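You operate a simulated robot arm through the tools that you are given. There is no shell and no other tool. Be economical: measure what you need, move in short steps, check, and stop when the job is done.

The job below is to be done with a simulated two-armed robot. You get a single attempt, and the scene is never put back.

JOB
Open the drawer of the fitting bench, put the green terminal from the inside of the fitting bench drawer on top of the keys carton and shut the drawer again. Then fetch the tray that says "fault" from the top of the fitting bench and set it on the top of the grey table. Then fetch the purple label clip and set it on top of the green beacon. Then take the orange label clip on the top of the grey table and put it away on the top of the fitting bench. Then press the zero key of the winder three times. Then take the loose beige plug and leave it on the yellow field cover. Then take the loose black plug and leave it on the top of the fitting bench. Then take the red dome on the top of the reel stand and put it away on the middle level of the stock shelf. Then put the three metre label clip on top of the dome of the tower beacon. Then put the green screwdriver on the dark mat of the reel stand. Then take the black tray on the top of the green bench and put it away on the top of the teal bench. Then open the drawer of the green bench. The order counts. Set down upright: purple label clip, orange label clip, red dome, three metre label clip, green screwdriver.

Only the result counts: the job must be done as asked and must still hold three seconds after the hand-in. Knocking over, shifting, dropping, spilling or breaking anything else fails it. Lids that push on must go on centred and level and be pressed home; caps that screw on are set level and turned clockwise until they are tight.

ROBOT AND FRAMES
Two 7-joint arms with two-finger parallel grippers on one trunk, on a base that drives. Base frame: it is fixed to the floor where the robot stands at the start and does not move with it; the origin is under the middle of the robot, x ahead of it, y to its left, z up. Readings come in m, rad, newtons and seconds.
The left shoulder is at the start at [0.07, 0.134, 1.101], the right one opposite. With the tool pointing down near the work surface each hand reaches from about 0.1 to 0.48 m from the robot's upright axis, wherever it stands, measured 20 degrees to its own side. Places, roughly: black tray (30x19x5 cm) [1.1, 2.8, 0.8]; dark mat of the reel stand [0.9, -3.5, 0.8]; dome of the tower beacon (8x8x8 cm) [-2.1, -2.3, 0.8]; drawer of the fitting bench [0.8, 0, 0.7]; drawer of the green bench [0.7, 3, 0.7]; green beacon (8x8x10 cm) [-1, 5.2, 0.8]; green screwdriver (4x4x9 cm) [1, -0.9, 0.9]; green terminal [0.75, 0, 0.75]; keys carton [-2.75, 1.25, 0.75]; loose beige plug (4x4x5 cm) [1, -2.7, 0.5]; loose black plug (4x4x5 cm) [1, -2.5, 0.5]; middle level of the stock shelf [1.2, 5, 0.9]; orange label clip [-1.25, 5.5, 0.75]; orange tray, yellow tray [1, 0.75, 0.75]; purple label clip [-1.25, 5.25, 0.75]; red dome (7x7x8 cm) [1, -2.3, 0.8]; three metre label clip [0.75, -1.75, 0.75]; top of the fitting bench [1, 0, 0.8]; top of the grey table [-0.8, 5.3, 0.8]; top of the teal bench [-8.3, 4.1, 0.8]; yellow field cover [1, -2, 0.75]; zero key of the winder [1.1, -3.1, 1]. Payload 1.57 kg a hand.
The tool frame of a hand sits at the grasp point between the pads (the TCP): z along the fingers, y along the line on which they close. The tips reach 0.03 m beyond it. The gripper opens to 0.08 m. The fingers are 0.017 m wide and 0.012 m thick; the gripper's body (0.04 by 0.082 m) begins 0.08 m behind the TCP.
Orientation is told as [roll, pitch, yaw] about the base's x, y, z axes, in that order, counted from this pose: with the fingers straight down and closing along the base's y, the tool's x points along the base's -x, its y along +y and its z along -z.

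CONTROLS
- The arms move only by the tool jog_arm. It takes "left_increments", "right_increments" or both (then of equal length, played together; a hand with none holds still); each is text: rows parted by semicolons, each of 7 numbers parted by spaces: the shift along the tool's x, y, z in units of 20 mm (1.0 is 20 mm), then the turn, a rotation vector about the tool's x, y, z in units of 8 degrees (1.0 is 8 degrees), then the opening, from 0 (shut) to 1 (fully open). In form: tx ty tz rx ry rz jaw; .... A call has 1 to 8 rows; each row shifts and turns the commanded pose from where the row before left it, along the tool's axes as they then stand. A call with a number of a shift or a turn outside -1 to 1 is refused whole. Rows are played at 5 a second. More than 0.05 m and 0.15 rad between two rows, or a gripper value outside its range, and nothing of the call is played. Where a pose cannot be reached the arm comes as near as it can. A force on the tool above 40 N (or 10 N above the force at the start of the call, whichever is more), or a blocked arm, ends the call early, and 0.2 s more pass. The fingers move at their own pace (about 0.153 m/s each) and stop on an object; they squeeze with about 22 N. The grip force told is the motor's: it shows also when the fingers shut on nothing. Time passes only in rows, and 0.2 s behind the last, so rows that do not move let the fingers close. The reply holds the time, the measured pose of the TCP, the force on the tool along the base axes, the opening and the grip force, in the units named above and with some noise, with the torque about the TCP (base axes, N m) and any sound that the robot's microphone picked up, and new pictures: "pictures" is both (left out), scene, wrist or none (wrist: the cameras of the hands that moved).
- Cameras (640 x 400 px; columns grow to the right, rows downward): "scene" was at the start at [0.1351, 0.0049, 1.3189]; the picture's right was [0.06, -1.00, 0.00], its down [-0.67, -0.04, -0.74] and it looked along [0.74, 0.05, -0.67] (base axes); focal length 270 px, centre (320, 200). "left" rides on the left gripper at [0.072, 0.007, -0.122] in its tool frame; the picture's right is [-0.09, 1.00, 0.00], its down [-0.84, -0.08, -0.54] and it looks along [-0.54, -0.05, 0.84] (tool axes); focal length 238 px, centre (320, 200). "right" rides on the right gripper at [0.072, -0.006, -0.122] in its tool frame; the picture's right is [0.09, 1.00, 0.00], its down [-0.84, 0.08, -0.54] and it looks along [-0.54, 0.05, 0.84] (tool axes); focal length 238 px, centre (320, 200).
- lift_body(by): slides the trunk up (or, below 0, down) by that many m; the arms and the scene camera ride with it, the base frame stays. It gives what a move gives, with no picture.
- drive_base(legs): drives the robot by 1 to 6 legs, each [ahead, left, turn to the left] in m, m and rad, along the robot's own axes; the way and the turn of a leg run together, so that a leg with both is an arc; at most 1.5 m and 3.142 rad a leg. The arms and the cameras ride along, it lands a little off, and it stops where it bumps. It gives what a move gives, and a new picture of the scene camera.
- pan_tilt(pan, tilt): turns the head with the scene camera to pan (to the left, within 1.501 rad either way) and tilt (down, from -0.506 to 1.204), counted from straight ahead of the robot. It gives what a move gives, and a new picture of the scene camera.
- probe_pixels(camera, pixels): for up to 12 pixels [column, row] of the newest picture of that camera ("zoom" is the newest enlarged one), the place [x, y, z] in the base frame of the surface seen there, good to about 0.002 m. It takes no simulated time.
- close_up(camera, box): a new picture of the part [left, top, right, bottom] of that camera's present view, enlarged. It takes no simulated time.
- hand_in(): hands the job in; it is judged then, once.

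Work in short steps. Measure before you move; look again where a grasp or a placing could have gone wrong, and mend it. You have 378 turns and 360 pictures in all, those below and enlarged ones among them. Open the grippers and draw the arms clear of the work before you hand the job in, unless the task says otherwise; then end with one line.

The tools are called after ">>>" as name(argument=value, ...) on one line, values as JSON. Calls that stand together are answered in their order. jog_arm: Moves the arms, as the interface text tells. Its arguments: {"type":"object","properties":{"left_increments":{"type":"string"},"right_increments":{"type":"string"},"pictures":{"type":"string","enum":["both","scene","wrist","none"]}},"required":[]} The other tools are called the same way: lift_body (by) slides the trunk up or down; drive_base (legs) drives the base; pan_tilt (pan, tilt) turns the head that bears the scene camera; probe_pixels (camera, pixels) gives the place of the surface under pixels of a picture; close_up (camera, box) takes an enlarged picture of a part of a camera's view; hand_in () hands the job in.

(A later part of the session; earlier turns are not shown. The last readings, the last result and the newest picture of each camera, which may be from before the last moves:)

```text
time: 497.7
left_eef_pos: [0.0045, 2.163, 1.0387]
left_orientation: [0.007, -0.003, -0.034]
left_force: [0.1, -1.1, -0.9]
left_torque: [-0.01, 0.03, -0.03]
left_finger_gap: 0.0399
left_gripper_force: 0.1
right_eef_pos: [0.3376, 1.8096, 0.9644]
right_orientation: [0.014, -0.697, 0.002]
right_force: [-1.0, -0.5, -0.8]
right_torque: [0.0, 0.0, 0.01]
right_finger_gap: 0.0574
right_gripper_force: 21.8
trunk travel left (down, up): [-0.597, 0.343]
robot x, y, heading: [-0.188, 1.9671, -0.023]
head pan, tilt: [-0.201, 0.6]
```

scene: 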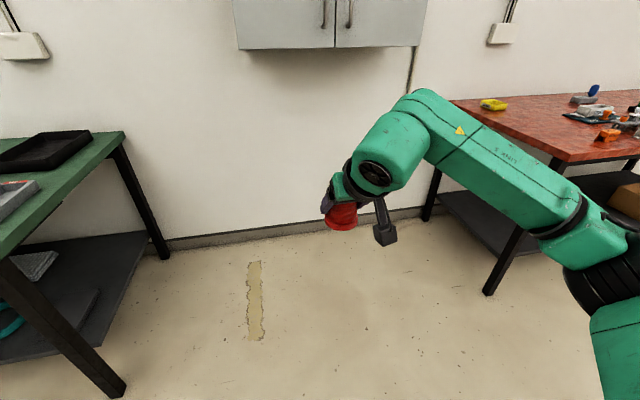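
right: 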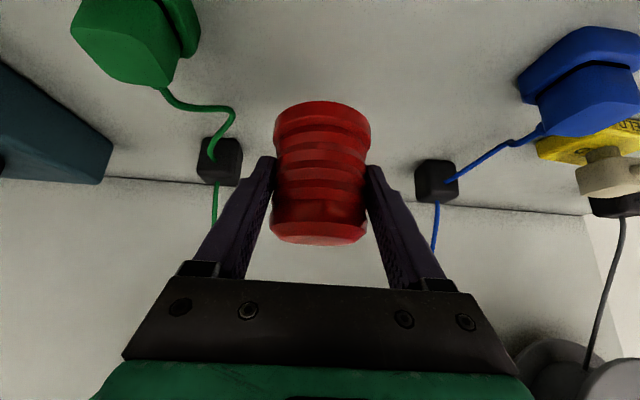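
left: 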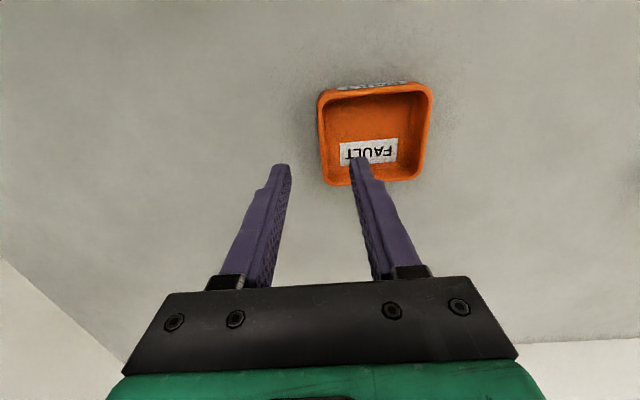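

Continue north past the green bench to the stock shelf and look.

>>> drive_base(legs=[[0, 1.45, 0.023], [0, 1.4, 0]])

>>> pan_tilt(pan=0, tilt=0.3)

```text
time: 510.9
left_eef_pos: [-0.0085, 4.995, 1.0385]
left_orientation: [0.003, -0.003, -0.003]
left_force: [0.9, 1.0, -0.7]
left_torque: [-0.05, -0.01, 0.01]
left_finger_gap: 0.04
left_gripper_force: 0.0
right_eef_pos: [0.3343, 4.6556, 0.9632]
right_orientation: [0.011, -0.696, 0.035]
right_force: [0.2, 0.6, -0.7]
right_torque: [-0.04, -0.02, -0.03]
right_finger_gap: 0.0573
right_gripper_force: 21.5
trunk travel left (down, up): [-0.597, 0.343]
robot x, y, heading: [-0.1941, 4.7922, 0.008]
head pan, tilt: [-0.201, 0.6]
stopped in leg 2: the robot was blocked; the commanded pose is now the measured one
```

scene: 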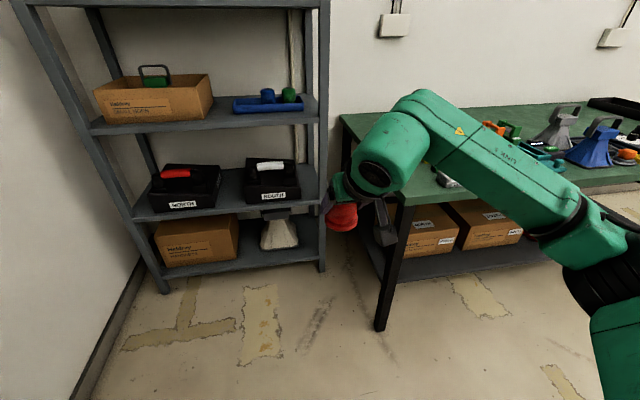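

```text
time: 511.7
left_eef_pos: [-0.0073, 4.9935, 1.0391]
left_orientation: [0.008, -0.002, -0.005]
left_force: [0.6, 0.3, 0.7]
left_torque: [-0.02, 0.02, 0.0]
left_finger_gap: 0.0397
left_gripper_force: 0.0
right_eef_pos: [0.3352, 4.653, 0.9632]
right_orientation: [0.013, -0.697, 0.031]
right_force: [-0.3, -0.2, -0.8]
right_torque: [0.03, 0.01, 0.02]
right_finger_gap: 0.0572
right_gripper_force: 22.3
trunk travel left (down, up): [-0.597, 0.343]
robot x, y, heading: [-0.1915, 4.7899, 0.006]
head pan, tilt: [0.0, 0.3]
```

scene: 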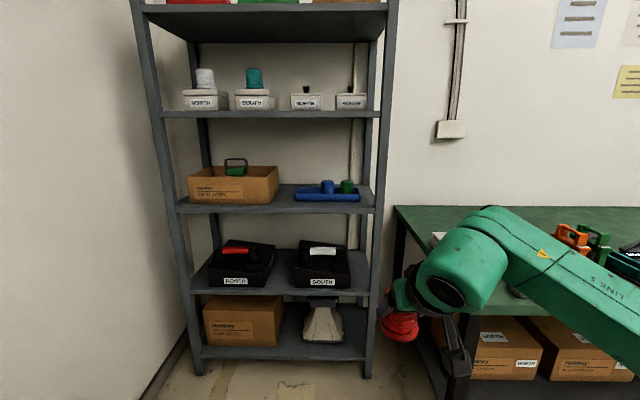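

The base grazed the grey table edge. Probe the shelf's levels; the one with the carton and blue tray (row 205) should be z≈0.9.

>>> probe_pixels(camera="scene", pixels=[[290, 209], [280, 205], [240, 113], [240, 293], [330, 197], [188, 209], [372, 209], [285, 195], [315, 115], [232, 185], [330, 180], [285, 185]])

>>> close_up(camera="scene", box=[150, 90, 410, 230])

```text
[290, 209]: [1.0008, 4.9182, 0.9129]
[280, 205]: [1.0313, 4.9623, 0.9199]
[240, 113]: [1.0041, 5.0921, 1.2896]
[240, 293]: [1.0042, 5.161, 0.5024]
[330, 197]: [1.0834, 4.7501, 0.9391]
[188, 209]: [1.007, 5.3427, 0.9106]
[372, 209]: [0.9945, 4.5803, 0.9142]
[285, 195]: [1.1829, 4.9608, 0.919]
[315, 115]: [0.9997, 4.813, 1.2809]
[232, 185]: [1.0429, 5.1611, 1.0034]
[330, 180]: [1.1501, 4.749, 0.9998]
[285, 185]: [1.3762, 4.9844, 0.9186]
```

```text
2.46 times, centred on (280, 160) of scene
```

zoom: 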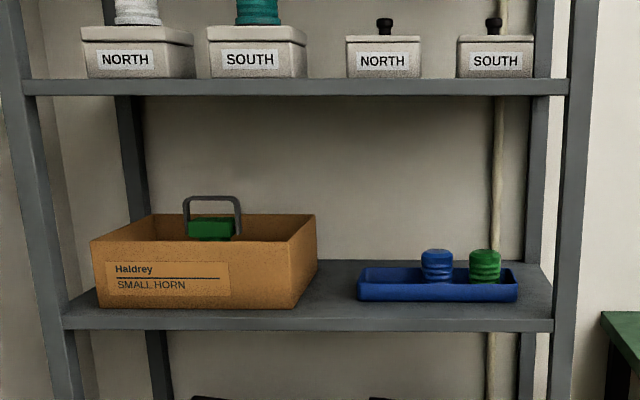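

Level z 0.919, front x 1.0. Probe the carton's right corner and the tray's left corner/front to find the free slot.

>>> probe_pixels(camera="zoom", pixels=[[292, 300], [298, 270], [312, 240], [316, 220], [360, 290], [362, 270], [440, 295], [515, 295], [515, 270], [340, 300], [540, 300], [340, 260]])

```text
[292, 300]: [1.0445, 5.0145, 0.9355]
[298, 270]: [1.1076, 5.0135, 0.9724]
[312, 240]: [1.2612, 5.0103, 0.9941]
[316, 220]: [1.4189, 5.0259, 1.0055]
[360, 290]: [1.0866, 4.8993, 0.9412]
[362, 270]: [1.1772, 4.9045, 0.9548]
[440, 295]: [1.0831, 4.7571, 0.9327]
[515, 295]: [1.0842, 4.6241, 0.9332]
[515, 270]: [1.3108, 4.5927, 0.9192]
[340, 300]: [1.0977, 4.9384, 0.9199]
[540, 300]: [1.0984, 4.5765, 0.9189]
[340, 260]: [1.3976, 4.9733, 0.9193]
```

A 0.113 m slot between carton (y 5.013) and tray (y 4.90); aim dome centre at (1.05, 4.945). Raise the trunk and drive in.

>>> lift_body(by=0.08)

>>> drive_base(legs=[[0, -0.05, 0], [0.5, 0, 0], [0, 0.34, 0]])

```text
time: 512.9
left_eef_pos: [-0.0084, 4.9933, 1.1194]
left_orientation: [0.007, -0.003, -0.002]
left_force: [0.0, 0.1, -0.1]
left_torque: [0.04, 0.04, 0.01]
left_finger_gap: 0.04
left_gripper_force: 0.0
right_eef_pos: [0.3361, 4.6524, 1.0445]
right_orientation: [0.014, -0.695, 0.032]
right_force: [-0.1, 0.0, -0.5]
right_torque: [0.05, 0.01, 0.0]
right_finger_gap: 0.0567
right_gripper_force: 22.2
trunk travel left (down, up): [-0.677, 0.263]
robot x, y, heading: [-0.1964, 4.7959, 0.003]
head pan, tilt: [0.0, 0.3]
```

```text
time: 518.1
left_eef_pos: [0.4809, 5.2799, 1.1197]
left_orientation: [0.006, -0.001, -0.011]
left_force: [0.7, -0.6, -0.4]
left_torque: [0.0, 0.03, -0.02]
left_finger_gap: 0.0398
left_gripper_force: 0.0
right_eef_pos: [0.8224, 4.9354, 1.0437]
right_orientation: [0.015, -0.695, 0.024]
right_force: [-0.6, 0.3, -1.2]
right_torque: [-0.02, 0.0, -0.02]
right_finger_gap: 0.0571
right_gripper_force: 22.0
trunk travel left (down, up): [-0.677, 0.263]
robot x, y, heading: [0.2948, 5.0802, -0.005]
head pan, tilt: [0.0, 0.3]
```

scene: 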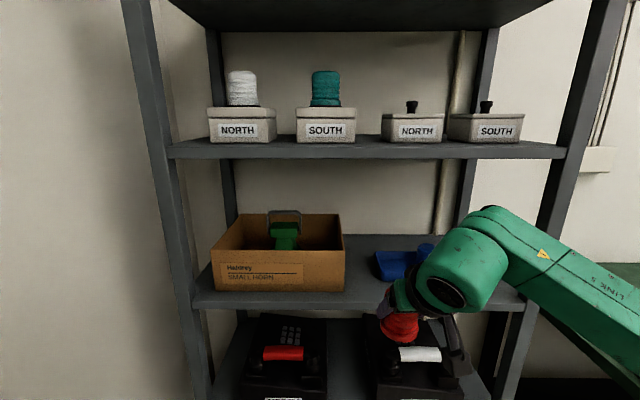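

Drive 0.2 m ahead toward the slot.

>>> drive_base(legs=[[0.2, 0.005, 0]])

>>> close_up(camera="right", box=[160, 0, 640, 300])

```text
time: 519.7
left_eef_pos: [0.6776, 5.287, 1.1198]
left_orientation: [0.008, -0.004, -0.007]
left_force: [-0.3, -0.2, 0.8]
left_torque: [-0.01, 0.0, -0.01]
left_finger_gap: 0.04
left_gripper_force: 0.0
right_eef_pos: [1.0214, 4.9442, 1.0434]
right_orientation: [0.014, -0.695, 0.03]
right_force: [0.7, 0.7, -1.2]
right_torque: [0.02, -0.03, 0.0]
right_finger_gap: 0.0572
right_gripper_force: 22.0
trunk travel left (down, up): [-0.677, 0.263]
robot x, y, heading: [0.4953, 5.0853, -0.002]
head pan, tilt: [0.0, 0.3]
```

scene: 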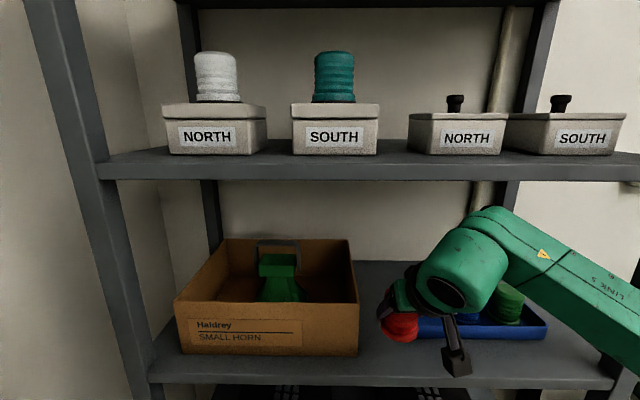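

```text
1.33 times, centred on (400, 150) of right
```

zoom: 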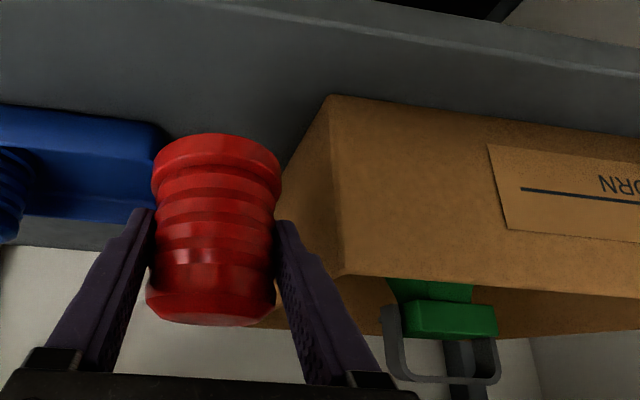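

Move forward 2 cm and down 7 cm.

>>> jog_arm(right_increments="-0.767 0 0.642 0 0 0 0;0.642 0 0.767 0 0 0 0;0.642 0 0.767 0 0 0 0;0.642 0 0.767 0 0 0 0;0 0 0 0 0 0 0", pictures="wrist")

```text
time: 520.9
left_eef_pos: [0.6785, 5.286, 1.1191]
left_orientation: [0.007, -0.002, -0.007]
left_force: [0.9, -0.7, -0.2]
left_torque: [-0.02, 0.0, -0.01]
left_finger_gap: 0.0402
left_gripper_force: 0.1
right_eef_pos: [1.042, 4.9456, 0.9825]
right_orientation: [0.013, -0.695, 0.031]
right_force: [-0.8, 0.3, -1.4]
right_torque: [0.01, -0.02, 0.01]
right_finger_gap: 0.0573
right_gripper_force: 21.7
trunk travel left (down, up): [-0.677, 0.263]
robot x, y, heading: [0.4913, 5.0849, 0.001]
head pan, tilt: [0.0, 0.3]
```

right: 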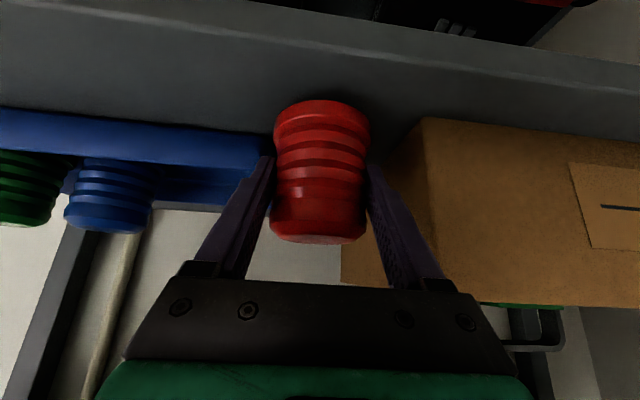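

>>> jog_arm(right_increments="0.35 0 0.42 0 0 0 0;0.064 0 0.077 0 0 0 0;0 0 0 0 0 0 0", pictures="none")

>>> jog_arm(right_increments="0.064 0 0.077 0 0 0 0;0 0 0 0 0 0 0", pictures="none")

```text
time: 521.7
left_eef_pos: [0.6791, 5.2879, 1.1193]
left_orientation: [0.006, 0.0, -0.007]
left_force: [0.6, -0.7, 0.3]
left_torque: [-0.02, -0.01, -0.01]
left_finger_gap: 0.0405
left_gripper_force: 0.1
right_eef_pos: [1.0415, 4.9474, 0.9695]
right_orientation: [0.013, -0.696, 0.031]
right_force: [0.0, -0.1, -1.0]
right_torque: [0.0, 0.03, -0.01]
right_finger_gap: 0.0571
right_gripper_force: 22.5
trunk travel left (down, up): [-0.677, 0.263]
robot x, y, heading: [0.4933, 5.086, 0.002]
head pan, tilt: [0.0, 0.3]
```

```text
time: 522.3
left_eef_pos: [0.6791, 5.2854, 1.1188]
left_orientation: [0.007, -0.003, -0.008]
left_force: [0.3, 0.8, 0.9]
left_torque: [0.01, 0.01, -0.02]
left_finger_gap: 0.0398
left_gripper_force: 0.1
right_eef_pos: [1.0422, 4.946, 0.9682]
right_orientation: [0.015, -0.695, 0.031]
right_force: [0.4, -0.2, -0.1]
right_torque: [0.02, 0.02, 0.03]
right_finger_gap: 0.0569
right_gripper_force: 22.1
trunk travel left (down, up): [-0.677, 0.263]
robot x, y, heading: [0.492, 5.0856, -0.002]
head pan, tilt: [0.0, 0.3]
```

>>> jog_arm(right_increments="0.05 0 0.06 0 0 0 0;0 0 0 0 0 0 0", pictures="none")

>>> close_up(camera="scene", box=[340, 280, 468, 370])

```text
time: 522.9
left_eef_pos: [0.6788, 5.2871, 1.1199]
left_orientation: [0.007, 0.0, -0.005]
left_force: [0.3, 0.0, -0.3]
left_torque: [0.02, -0.02, -0.01]
left_finger_gap: 0.0402
left_gripper_force: 0.1
right_eef_pos: [1.0435, 4.9453, 0.9669]
right_orientation: [0.014, -0.695, 0.03]
right_force: [-0.1, -0.1, -1.4]
right_torque: [0.0, 0.03, -0.02]
right_finger_gap: 0.0573
right_gripper_force: 21.8
trunk travel left (down, up): [-0.677, 0.263]
robot x, y, heading: [0.4949, 5.0879, 0.0]
head pan, tilt: [0.0, 0.3]
```

```text
4.44 times, centred on (404, 325) of scene
```

zoom: 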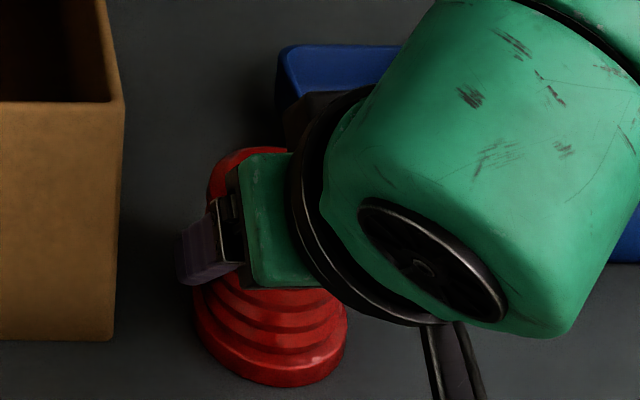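

>>> jog_arm(right_increments="0.04 0 0.05 0 0 0 0;0.04 0 0.05 0 0 0 0;0 0 0 0 0 0 0", pictures="none")

```text
time: 523.7
left_eef_pos: [0.6781, 5.2866, 1.1185]
left_orientation: [0.008, -0.004, -0.007]
left_force: [0.5, -0.4, 1.0]
left_torque: [-0.01, 0.01, 0.02]
left_finger_gap: 0.04
left_gripper_force: 0.1
right_eef_pos: [1.0417, 4.9454, 0.9657]
right_orientation: [0.013, -0.698, 0.027]
right_force: [1.5, -1.9, 5.9]
right_torque: [0.0, 0.05, -0.05]
right_finger_gap: 0.0573
right_gripper_force: 22.4
trunk travel left (down, up): [-0.677, 0.263]
robot x, y, heading: [0.4953, 5.0872, -0.003]
head pan, tilt: [0.0, 0.3]
```

Contact (5.9 N). Open to 0.9 and withdraw along the finger axis.

>>> jog_arm(right_increments="0 0 0 0 0 0 0.9;0 0 0 0 0 0 0.9;0 0 0 0 0 0 0.9;0 0 -1 0 0 0 0.9;0 0 -1 0 0 0 0.9;0 0 -1 0 0 0 0.9;0 0 -1 0 0 0 0.9;0 0 -1 0 0 0 0.9", pictures="wrist")

```text
time: 525.5
left_eef_pos: [0.6779, 5.2873, 1.119]
left_orientation: [0.008, -0.003, -0.008]
left_force: [0.3, 0.1, -0.2]
left_torque: [0.01, 0.0, 0.04]
left_finger_gap: 0.0401
left_gripper_force: 0.1
right_eef_pos: [0.9764, 4.9418, 1.0431]
right_orientation: [0.013, -0.696, 0.031]
right_force: [-0.3, -0.2, 0.0]
right_torque: [0.02, -0.02, 0.0]
right_finger_gap: 0.0718
right_gripper_force: 0.1
trunk travel left (down, up): [-0.677, 0.263]
robot x, y, heading: [0.4899, 5.086, 0.001]
head pan, tilt: [0.0, 0.3]
```

right: 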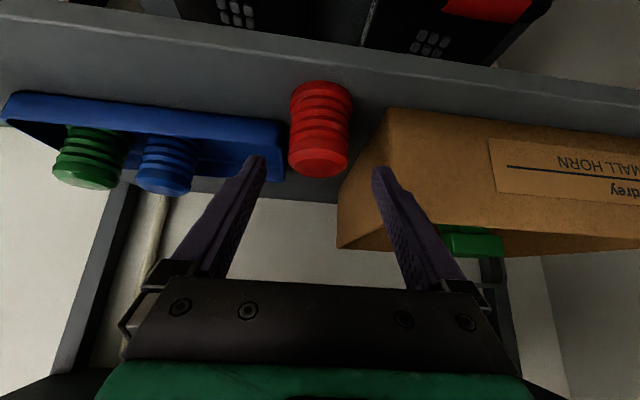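

Dome stands on the middle level. Back out and glance at the grey table to confirm nothing moved.

>>> drive_base(legs=[[-0.3, 0, 0], [0, -0.35, 0]])

>>> pan_tilt(pan=1.45, tilt=0.5)

```text
time: 529.4
left_eef_pos: [0.375, 4.9315, 1.1202]
left_orientation: [0.007, 0.0, -0.012]
left_force: [-0.4, -1.0, 0.4]
left_torque: [-0.01, -0.02, 0.02]
left_finger_gap: 0.0403
left_gripper_force: 0.0
right_eef_pos: [0.6708, 4.5871, 1.0412]
right_orientation: [0.013, -0.697, 0.024]
right_force: [-0.6, 0.5, -0.2]
right_torque: [0.0, 0.0, -0.02]
right_finger_gap: 0.0721
right_gripper_force: 0.1
trunk travel left (down, up): [-0.677, 0.263]
robot x, y, heading: [0.1883, 4.7321, -0.001]
head pan, tilt: [0.0, 0.3]
```

scene: 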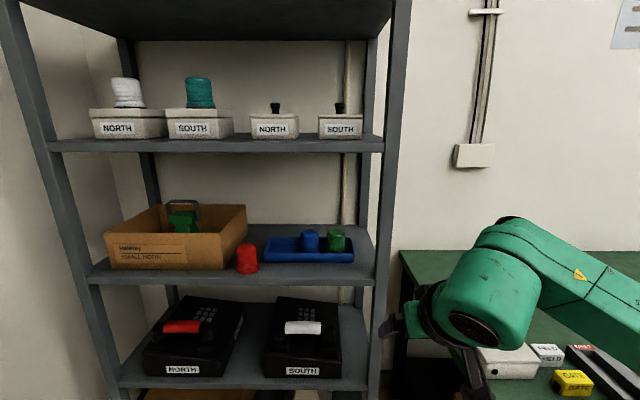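

```text
time: 531.0
left_eef_pos: [0.3745, 4.9301, 1.1186]
left_orientation: [0.007, -0.002, -0.011]
left_force: [0.9, -0.4, 1.0]
left_torque: [0.01, -0.03, 0.02]
left_finger_gap: 0.04
left_gripper_force: 0.0
right_eef_pos: [0.6723, 4.5861, 1.0409]
right_orientation: [0.011, -0.696, 0.023]
right_force: [-0.6, -0.6, -0.2]
right_torque: [0.0, 0.03, 0.01]
right_finger_gap: 0.0718
right_gripper_force: 0.0
trunk travel left (down, up): [-0.677, 0.263]
robot x, y, heading: [0.1917, 4.7286, -0.001]
head pan, tilt: [1.45, 0.499]
```

scene: 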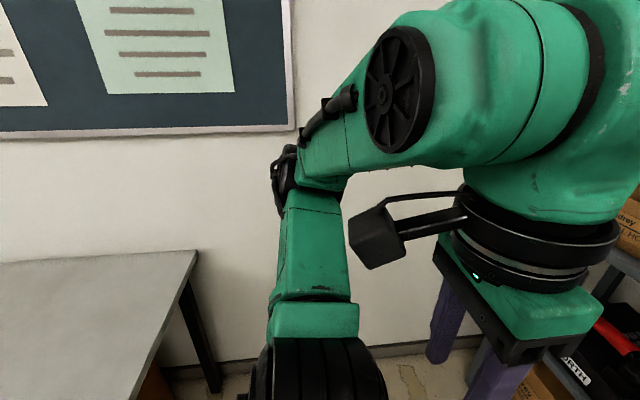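

Next the 3 m clip. Back off, make the hand vertical, lower the trunk 0.1 and return south.

>>> drive_base(legs=[[-0.4, -0.3, 0], [0, -1.5, 0]])

>>> jog_arm(right_increments="0 0 0 0 0.83 0 1;0 0 0 0 0.83 0 1;0 0 0 0 0.83 0 1;0 0 0 0 0.83 0 1;0 0 0 0 0.83 0 1;0 0 0 0 0.83 0 1;0 0 0 0 0 0 1", pictures="none")

>>> drive_base(legs=[[0, -1.5, 0], [0, -1.5, 0], [0, -1.5, 0]])

>>> pan_tilt(pan=-0.2, tilt=0.55)

```text
time: 541.0
left_eef_pos: [-0.0009, 3.1302, 1.1197]
left_orientation: [0.007, -0.002, 0.029]
left_force: [-0.3, 0.4, -0.1]
left_torque: [0.03, -0.01, 0.01]
left_finger_gap: 0.0402
left_gripper_force: 0.0
right_eef_pos: [0.3098, 2.7974, 1.0425]
right_orientation: [0.012, -0.697, 0.064]
right_force: [-0.2, -0.6, 0.2]
right_torque: [-0.01, 0.02, 0.03]
right_finger_gap: 0.0716
right_gripper_force: 0.1
trunk travel left (down, up): [-0.677, 0.263]
robot x, y, heading: [-0.1769, 2.9248, 0.039]
head pan, tilt: [1.45, 0.499]
```

scene: 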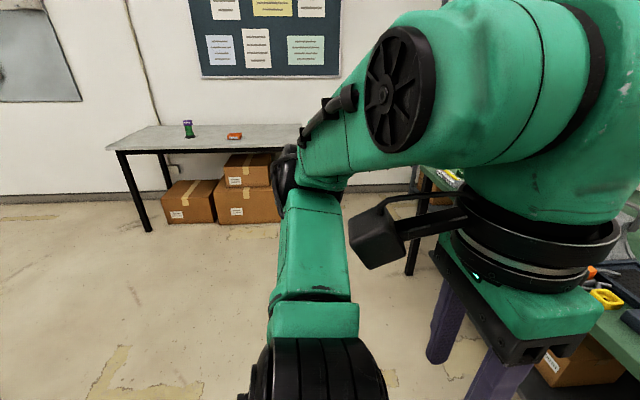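

```text
time: 542.6
left_eef_pos: [-0.0002, 3.1302, 1.1192]
left_orientation: [0.007, -0.003, 0.028]
left_force: [0.9, 0.4, -0.5]
left_torque: [0.01, 0.01, 0.03]
left_finger_gap: 0.0401
left_gripper_force: 0.1
right_eef_pos: [0.311, 2.7963, 1.0421]
right_orientation: [0.011, -0.001, 0.074]
right_force: [-1.0, -0.5, -0.6]
right_torque: [0.02, -0.02, -0.01]
right_finger_gap: 0.0801
right_gripper_force: 0.0
trunk travel left (down, up): [-0.677, 0.263]
robot x, y, heading: [-0.179, 2.9228, 0.04]
head pan, tilt: [1.45, 0.499]
```

```text
time: 563.9
left_eef_pos: [0.2983, -1.3253, 1.119]
left_orientation: [0.007, -0.002, 0.082]
left_force: [-0.2, -0.7, -0.1]
left_torque: [-0.01, -0.02, 0.03]
left_finger_gap: 0.0402
left_gripper_force: 0.0
right_eef_pos: [0.6266, -1.641, 1.0413]
right_orientation: [0.009, -0.001, 0.125]
right_force: [0.4, 0.2, -0.1]
right_torque: [-0.03, 0.02, 0.03]
right_finger_gap: 0.0802
right_gripper_force: 0.1
trunk travel left (down, up): [-0.677, 0.263]
robot x, y, heading: [0.1329, -1.5431, 0.09]
head pan, tilt: [1.45, 0.499]
```

scene: 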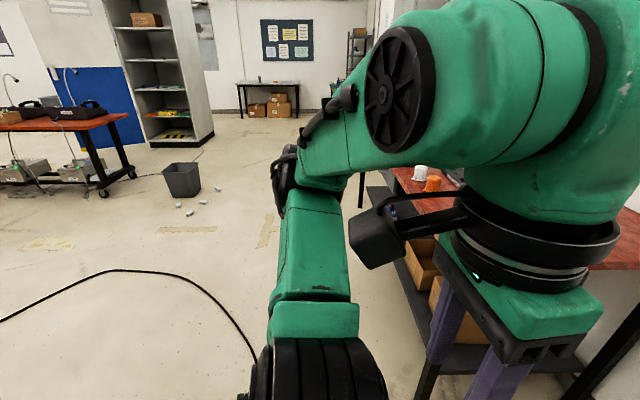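

```text
time: 565.6
left_eef_pos: [0.2992, -1.325, 1.1206]
left_orientation: [0.006, -0.001, 0.083]
left_force: [-0.1, 0.4, 0.0]
left_torque: [0.01, 0.04, -0.02]
left_finger_gap: 0.0398
left_gripper_force: 0.1
right_eef_pos: [0.627, -1.6407, 1.0417]
right_orientation: [0.011, 0.0, 0.125]
right_force: [-0.3, 0.0, 0.5]
right_torque: [-0.03, 0.04, 0.0]
right_finger_gap: 0.0801
right_gripper_force: 0.0
trunk travel left (down, up): [-0.677, 0.263]
robot x, y, heading: [0.1331, -1.5458, 0.093]
head pan, tilt: [-0.201, 0.55]
```

scene: 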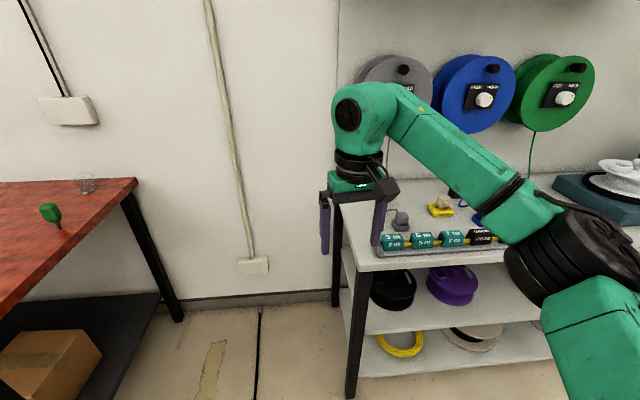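

Passed safely; the purple clip is still on the beacon in the glimpse. Probe the 3 m clip.

>>> close_up(camera="scene", box=[350, 200, 510, 280])

>>> probe_pixels(camera="zoom", pixels=[[175, 140], [140, 145], [215, 145], [175, 165], [175, 185], [260, 165], [300, 145], [130, 200], [240, 185], [160, 132]])

```text
4.00 times, centred on (430, 240) of scene
```

zoom: 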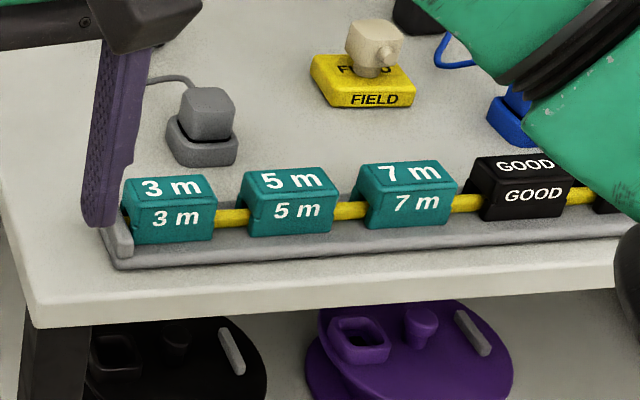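

```text
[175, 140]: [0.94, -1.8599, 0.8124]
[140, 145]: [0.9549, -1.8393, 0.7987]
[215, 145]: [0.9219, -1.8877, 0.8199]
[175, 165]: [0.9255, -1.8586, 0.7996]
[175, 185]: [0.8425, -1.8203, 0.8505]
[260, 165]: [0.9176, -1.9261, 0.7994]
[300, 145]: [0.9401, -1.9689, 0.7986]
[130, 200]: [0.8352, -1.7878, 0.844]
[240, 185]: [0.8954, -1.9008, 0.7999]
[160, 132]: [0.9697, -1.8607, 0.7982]
```

>>> probe_pixels(camera="zoom", pixels=[[130, 183], [200, 178], [212, 195], [134, 206], [170, 180], [172, 202], [172, 230], [214, 215], [108, 240], [230, 216]])

```text
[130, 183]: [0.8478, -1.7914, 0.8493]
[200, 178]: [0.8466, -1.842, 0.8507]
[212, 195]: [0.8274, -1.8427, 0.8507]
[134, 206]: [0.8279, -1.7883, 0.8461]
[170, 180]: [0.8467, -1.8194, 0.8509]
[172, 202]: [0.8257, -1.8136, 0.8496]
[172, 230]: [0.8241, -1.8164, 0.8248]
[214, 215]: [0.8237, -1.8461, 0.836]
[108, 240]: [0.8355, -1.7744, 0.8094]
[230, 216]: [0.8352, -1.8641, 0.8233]
```

>>> probe_pixels(camera="zoom", pixels=[[246, 180], [250, 200], [252, 225], [245, 205], [225, 213], [236, 220], [118, 225], [122, 245]])

>>> drive_base(legs=[[0, -0.12, -0.09]])

```text
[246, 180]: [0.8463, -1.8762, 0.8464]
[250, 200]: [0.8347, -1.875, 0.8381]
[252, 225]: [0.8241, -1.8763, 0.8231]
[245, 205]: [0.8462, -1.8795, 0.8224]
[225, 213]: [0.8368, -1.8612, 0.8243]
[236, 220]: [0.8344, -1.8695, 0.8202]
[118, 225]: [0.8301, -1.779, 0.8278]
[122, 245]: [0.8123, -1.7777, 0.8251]
```

```text
time: 566.9
left_eef_pos: [0.3234, -1.463, 1.12]
left_orientation: [0.005, -0.003, -0.009]
left_force: [0.2, -0.5, -0.4]
left_torque: [0.02, 0.02, -0.02]
left_finger_gap: 0.0401
left_gripper_force: 0.0
right_eef_pos: [0.6205, -1.8057, 1.0419]
right_orientation: [0.008, -0.001, 0.033]
right_force: [-0.5, 0.6, 0.4]
right_torque: [0.0, -0.02, -0.01]
right_finger_gap: 0.08
right_gripper_force: 0.2
trunk travel left (down, up): [-0.677, 0.263]
robot x, y, heading: [0.1395, -1.6632, -0.004]
head pan, tilt: [-0.201, 0.55]
```

scene: 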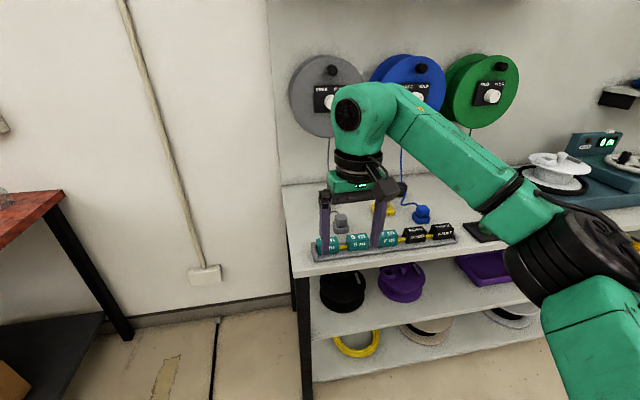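

5 m clip edge at y -1.8755; tips must stay above z 0.83 (rod, bracket). Drive in 0.17 m and line up above the 3 m clip.

>>> drive_base(legs=[[0.17, -0.01, 0]])

>>> jog_arm(right_increments="0 0 1 0 0 0.24 0.9;0 0 1 0 0 0 0.9;0 0 1 0 0 0 0.9;0 0 1 0 0 0 0.9;0 0 1 0 0 0 0.9;0 0 0 0 0 0 0.9", pictures="wrist")

```text
time: 568.3
left_eef_pos: [0.4873, -1.4749, 1.1203]
left_orientation: [0.008, -0.004, -0.009]
left_force: [0.6, -0.3, 0.1]
left_torque: [0.0, 0.0, 0.02]
left_finger_gap: 0.04
left_gripper_force: 0.2
right_eef_pos: [0.7846, -1.8175, 1.0424]
right_orientation: [0.009, 0.0, 0.035]
right_force: [0.2, 0.0, -0.3]
right_torque: [-0.01, -0.01, 0.03]
right_finger_gap: 0.08
right_gripper_force: 0.0
trunk travel left (down, up): [-0.677, 0.263]
robot x, y, heading: [0.3, -1.6712, -0.003]
head pan, tilt: [-0.201, 0.55]
```

scene: 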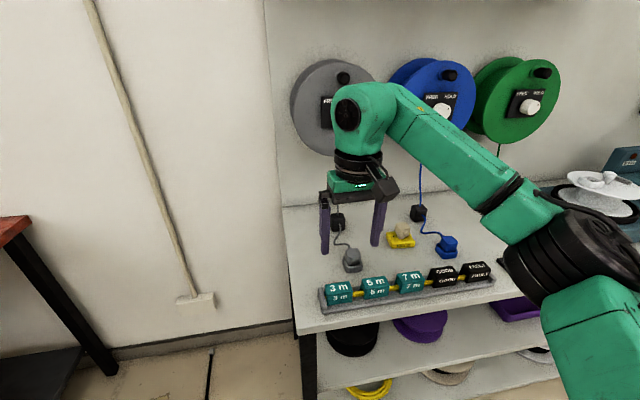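

```text
time: 569.7
left_eef_pos: [0.4872, -1.4731, 1.1197]
left_orientation: [0.006, -0.003, -0.008]
left_force: [0.3, 1.4, -0.2]
left_torque: [0.01, 0.03, -0.03]
left_finger_gap: 0.0403
left_gripper_force: 0.0
right_eef_pos: [0.7877, -1.8157, 0.9406]
right_orientation: [0.01, 0.0, 0.002]
right_force: [0.2, -1.1, 0.6]
right_torque: [-0.01, 0.02, -0.01]
right_finger_gap: 0.0721
right_gripper_force: 0.0
trunk travel left (down, up): [-0.677, 0.263]
robot x, y, heading: [0.3001, -1.6699, -0.003]
head pan, tilt: [-0.201, 0.55]
```

right: 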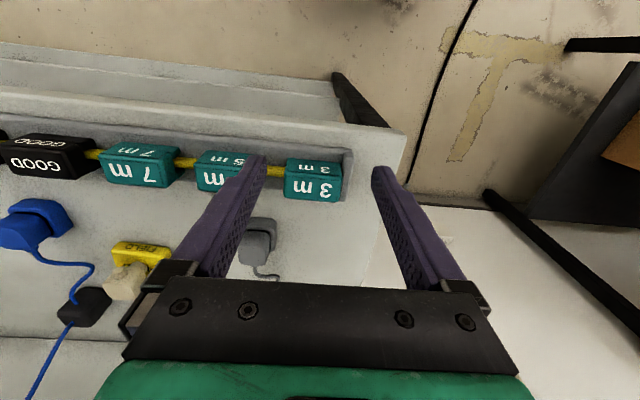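

>>> jog_arm(right_increments="-0.9 0 0 0 0 0 0.9;-0.9 -0.07 0 0 0 0 0.9;-0.7 0 0 0 0 0 0.9;0 0 1 0 0 0 0.9;0 0 0.8 0 0 0 0.9;0 0 0 0 0 0 0.9", pictures="wrist")

>>> probe_pixels(camera="right", pixels=[[280, 160], [350, 160], [316, 160], [316, 185]])

```text
time: 571.1
left_eef_pos: [0.4877, -1.4737, 1.1193]
left_orientation: [0.008, -0.004, -0.009]
left_force: [1.5, 0.3, 0.4]
left_torque: [-0.02, 0.0, 0.0]
left_finger_gap: 0.0401
left_gripper_force: 0.1
right_eef_pos: [0.8371, -1.8167, 0.9046]
right_orientation: [0.011, 0.001, 0.002]
right_force: [-0.1, -0.1, -0.6]
right_torque: [-0.01, 0.0, 0.0]
right_finger_gap: 0.0723
right_gripper_force: 0.0
trunk travel left (down, up): [-0.677, 0.263]
robot x, y, heading: [0.2998, -1.672, -0.007]
head pan, tilt: [-0.201, 0.55]
```

right: 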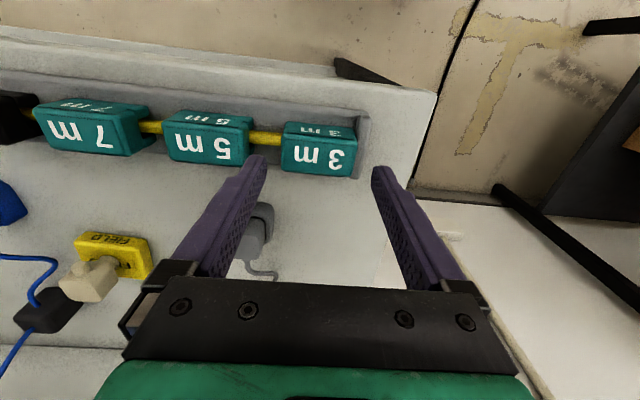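

```text
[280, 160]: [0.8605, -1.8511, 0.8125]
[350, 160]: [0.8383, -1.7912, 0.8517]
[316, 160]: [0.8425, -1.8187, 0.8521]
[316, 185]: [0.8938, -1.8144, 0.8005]
```

Aligned. Descend to z≈0.863 and grip.

>>> jog_arm(right_increments="0 0 1 0 0 0 0.9;0 0 0.9 0 0 0 0.9;0 0 0.15 0 0 0 0.9;0 0 0 0 0 0 0.9", pictures="wrist")

```text
time: 572.1
left_eef_pos: [0.487, -1.4729, 1.1187]
left_orientation: [0.006, -0.004, -0.01]
left_force: [0.0, -0.8, -0.3]
left_torque: [0.0, 0.01, 0.0]
left_finger_gap: 0.0401
left_gripper_force: 0.1
right_eef_pos: [0.8362, -1.8175, 0.8623]
right_orientation: [0.01, 0.0, 0.001]
right_force: [0.1, 0.8, 0.5]
right_torque: [-0.03, 0.01, -0.03]
right_finger_gap: 0.0721
right_gripper_force: 0.0
trunk travel left (down, up): [-0.677, 0.263]
robot x, y, heading: [0.3032, -1.6775, -0.006]
head pan, tilt: [-0.201, 0.55]
```

right: 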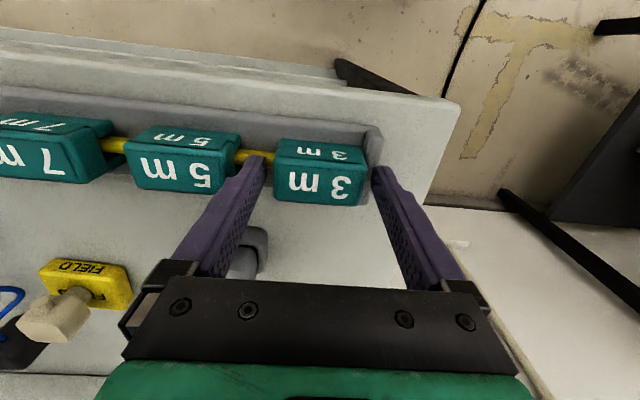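

>>> jog_arm(right_increments="0 0 0 0 0 0 0;0 0 0 0 0 0 0;0 0 0 0 0 0 0;0 0 -0.5 0 0 0 0;0 0 -1 0 0 0 0;0 0 -1 0 0 0 0;0 0 -1 0 0 0 0;0 0 -1 0 0 0 0", pictures="wrist")

```text
time: 573.9
left_eef_pos: [0.4867, -1.4732, 1.1193]
left_orientation: [0.006, -0.003, -0.007]
left_force: [0.8, 1.0, -0.2]
left_torque: [0.02, -0.01, -0.04]
left_finger_gap: 0.0399
left_gripper_force: 0.1
right_eef_pos: [0.8344, -1.8146, 0.9543]
right_orientation: [0.01, 0.0, 0.002]
right_force: [0.6, 1.0, -1.2]
right_torque: [0.01, 0.01, 0.01]
right_finger_gap: 0.0587
right_gripper_force: 21.9
trunk travel left (down, up): [-0.677, 0.263]
robot x, y, heading: [0.3009, -1.6754, -0.003]
head pan, tilt: [-0.201, 0.55]
```

right: 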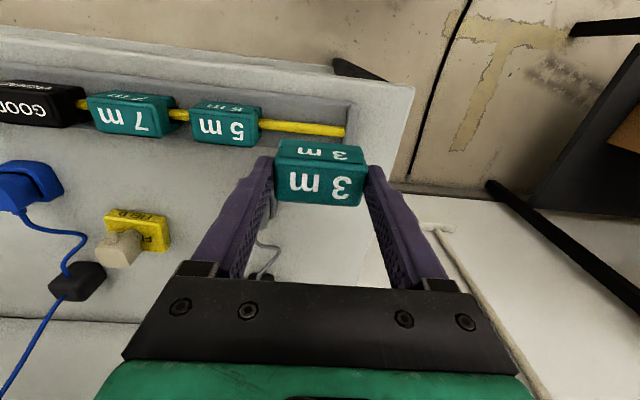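

The 3 m clip is free. Back off and turn to find the tower beacon at about (-2.1,-2.3).

>>> jog_arm(right_increments="0 0 -1 0 0 0 0;0 0 -1 0 0 0 0;1 0 0 0 0 0 0;1 0 0 0 0 0 0;1 0 0 0 0 0 0;1 0 0 0 0 0 0", pictures="none")

>>> drive_base(legs=[[-0.6, 0, 0], [0, 0, -2.85]])

>>> pan_tilt(pan=0, tilt=0.4)

```text
time: 575.3
left_eef_pos: [0.4869, -1.4749, 1.1215]
left_orientation: [0.007, -0.003, -0.008]
left_force: [-0.1, -0.1, -0.1]
left_torque: [-0.02, -0.03, 0.04]
left_finger_gap: 0.04
left_gripper_force: 0.1
right_eef_pos: [0.7533, -1.8186, 0.9939]
right_orientation: [0.011, -0.001, 0.0]
right_force: [0.3, 0.4, 0.0]
right_torque: [0.02, 0.0, -0.05]
right_finger_gap: 0.059
right_gripper_force: 21.6
trunk travel left (down, up): [-0.677, 0.263]
robot x, y, heading: [0.3027, -1.6736, -0.003]
head pan, tilt: [-0.201, 0.55]
```

```text
time: 585.5
left_eef_pos: [-0.4375, -1.9101, 1.1198]
left_orientation: [0.008, -0.003, -2.907]
left_force: [-0.2, -0.9, 0.9]
left_torque: [0.01, 0.0, 0.03]
left_finger_gap: 0.0401
left_gripper_force: 0.1
right_eef_pos: [-0.7793, -1.6396, 0.9934]
right_orientation: [0.009, 0.0, -2.895]
right_force: [0.4, 0.2, -0.1]
right_torque: [0.0, -0.03, -0.02]
right_finger_gap: 0.059
right_gripper_force: 22.0
trunk travel left (down, up): [-0.677, 0.263]
robot x, y, heading: [-0.3061, -1.6712, -2.897]
head pan, tilt: [-0.201, 0.55]
```

scene: 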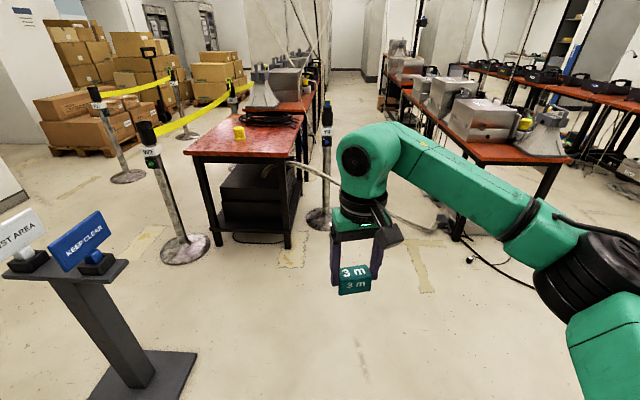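

```text
time: 586.3
left_eef_pos: [-0.4379, -1.9092, 1.1192]
left_orientation: [0.007, -0.003, -2.907]
left_force: [0.9, -0.6, -0.4]
left_torque: [-0.03, -0.01, -0.03]
left_finger_gap: 0.04
left_gripper_force: 0.1
right_eef_pos: [-0.7802, -1.6406, 0.9941]
right_orientation: [0.011, -0.001, -2.897]
right_force: [0.5, 0.1, -0.7]
right_torque: [-0.02, 0.03, -0.01]
right_finger_gap: 0.0587
right_gripper_force: 21.8
trunk travel left (down, up): [-0.677, 0.263]
robot x, y, heading: [-0.3071, -1.6671, -2.901]
head pan, tilt: [0.0, 0.4]
```

scene: 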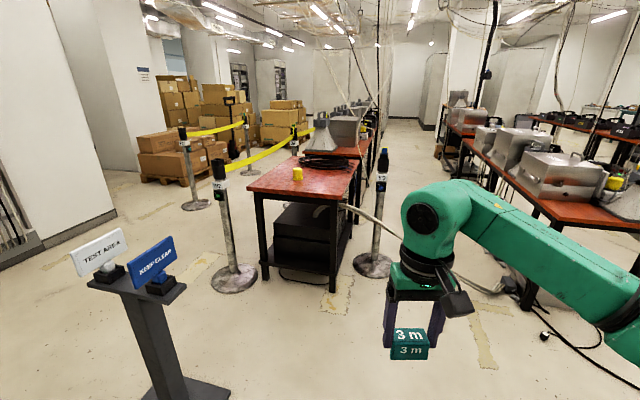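

A red-topped table with a yellow object at (297,173) lies near (-2.1,-2.3). Zoom and probe.

>>> close_up(camera="scene", box=[200, 130, 420, 300])

>>> probe_pixels(camera="scene", pixels=[[297, 173], [297, 180], [300, 195], [250, 190], [350, 165], [264, 275], [383, 160], [219, 170], [235, 270], [372, 265], [160, 290]])

```text
2.35 times, centred on (310, 215) of scene
```

zoom: 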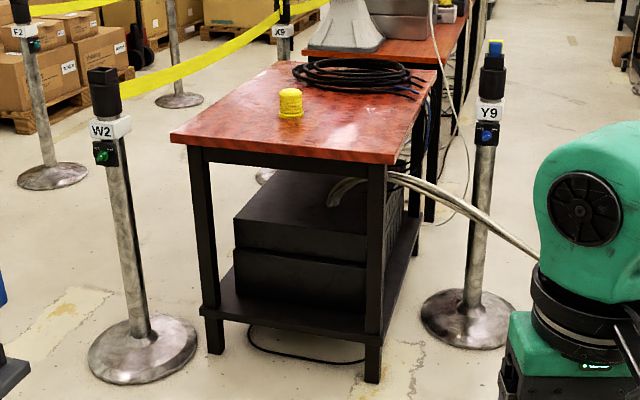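

```text
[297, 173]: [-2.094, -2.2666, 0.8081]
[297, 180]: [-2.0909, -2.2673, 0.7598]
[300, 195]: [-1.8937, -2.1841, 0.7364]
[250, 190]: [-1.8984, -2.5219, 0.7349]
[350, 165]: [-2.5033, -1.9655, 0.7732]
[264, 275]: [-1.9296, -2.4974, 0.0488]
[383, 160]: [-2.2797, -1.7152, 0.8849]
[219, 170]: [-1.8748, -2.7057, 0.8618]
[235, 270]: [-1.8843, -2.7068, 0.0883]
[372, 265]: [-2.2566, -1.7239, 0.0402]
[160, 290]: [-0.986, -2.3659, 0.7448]
```

The yellow dome is at about (-2.1,-2.27). Probe its size, post tops, and the cables on the floor along the way.

>>> probe_pixels(camera="scene", pixels=[[218, 160], [383, 150], [297, 168], [291, 172], [303, 172], [400, 225], [372, 215], [440, 250], [490, 285], [545, 335], [500, 270], [180, 380]])

>>> close_up(camera="scene", box=[270, 150, 334, 190])

```text
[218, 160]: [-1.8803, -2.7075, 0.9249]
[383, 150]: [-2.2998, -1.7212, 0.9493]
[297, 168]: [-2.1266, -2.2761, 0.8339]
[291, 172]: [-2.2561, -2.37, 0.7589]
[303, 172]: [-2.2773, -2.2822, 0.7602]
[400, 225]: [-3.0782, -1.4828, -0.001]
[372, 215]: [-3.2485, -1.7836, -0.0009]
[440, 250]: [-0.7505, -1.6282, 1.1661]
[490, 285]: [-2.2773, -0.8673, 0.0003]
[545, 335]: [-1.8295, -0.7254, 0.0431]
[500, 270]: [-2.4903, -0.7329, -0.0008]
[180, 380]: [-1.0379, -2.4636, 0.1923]
```

```text
10.00 times, centred on (302, 170) of scene
```

zoom: 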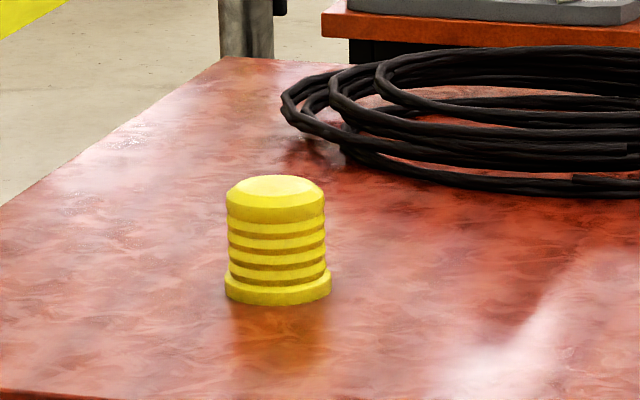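

Path: go west along y≈-1.67 to x≈-1.5, then strafe left (south) to y≈-2.35, keeping clear of the sign stand and posts.

>>> drive_base(legs=[[0, 0, -0.24], [1.2, 0, 0], [0, 0.68, 0]])

>>> pan_tilt(pan=-0.1, tilt=0.7)

```text
time: 596.4
left_eef_pos: [-1.6567, -2.5512, 1.1198]
left_orientation: [0.006, -0.003, -3.141]
left_force: [-0.2, -0.2, -0.8]
left_torque: [0.02, -0.02, 0.03]
left_finger_gap: 0.04
left_gripper_force: 0.0
right_eef_pos: [-1.9268, -2.2087, 0.9938]
right_orientation: [0.01, 0.0, -3.131]
right_force: [-0.3, 0.5, -0.5]
right_torque: [-0.02, 0.0, -0.03]
right_finger_gap: 0.0589
right_gripper_force: 21.9
trunk travel left (down, up): [-0.677, 0.263]
robot x, y, heading: [-1.473, -2.351, -3.13]
head pan, tilt: [0.0, 0.4]
```

scene: 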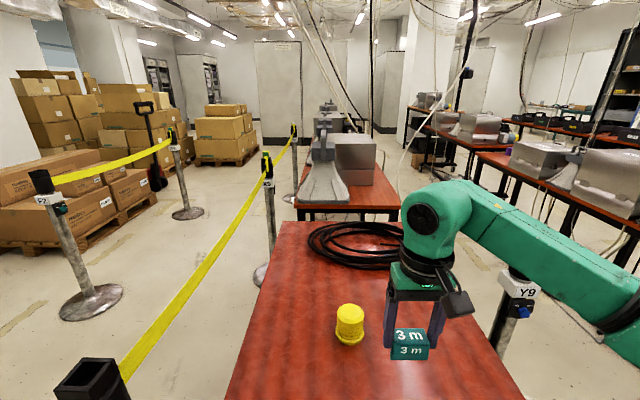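

```text
time: 597.1
left_eef_pos: [-1.6572, -2.5509, 1.1185]
left_orientation: [0.006, -0.004, -3.142]
left_force: [0.6, -0.8, -0.4]
left_torque: [-0.03, 0.02, -0.02]
left_finger_gap: 0.0402
left_gripper_force: 0.0
right_eef_pos: [-1.9274, -2.207, 0.9934]
right_orientation: [0.01, 0.0, -3.131]
right_force: [0.5, 0.0, -0.2]
right_torque: [0.01, 0.03, 0.0]
right_finger_gap: 0.059
right_gripper_force: 21.5
trunk travel left (down, up): [-0.677, 0.263]
robot x, y, heading: [-1.472, -2.3507, -3.13]
head pan, tilt: [-0.099, 0.7]
```

scene: 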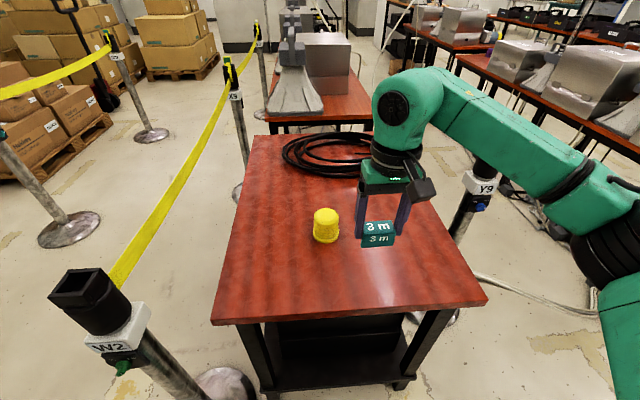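

>>> close_up(camera="scene", box=[300, 195, 364, 255])

>>> probe_pixels(camera="scene", pixels=[[326, 212], [326, 209], [320, 213], [333, 213], [326, 216], [326, 235], [315, 232], [339, 232], [350, 305]])

```text
6.67 times, centred on (332, 225) of scene
```

zoom: 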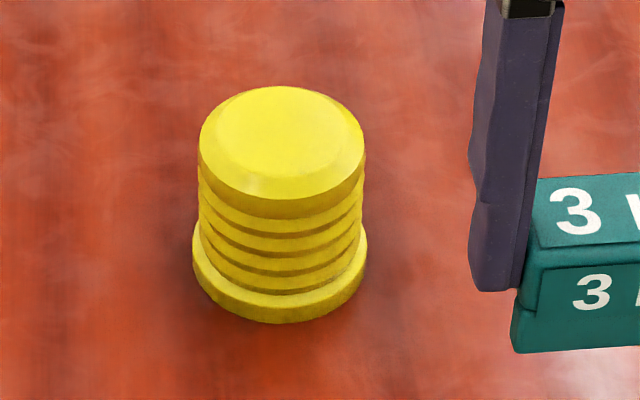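

```text
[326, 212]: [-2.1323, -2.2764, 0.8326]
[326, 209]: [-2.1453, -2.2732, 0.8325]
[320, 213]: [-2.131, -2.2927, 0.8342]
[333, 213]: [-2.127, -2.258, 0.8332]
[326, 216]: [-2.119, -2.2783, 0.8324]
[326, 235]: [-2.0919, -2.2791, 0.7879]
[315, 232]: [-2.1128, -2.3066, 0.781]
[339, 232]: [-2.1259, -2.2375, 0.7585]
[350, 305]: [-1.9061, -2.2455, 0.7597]
```

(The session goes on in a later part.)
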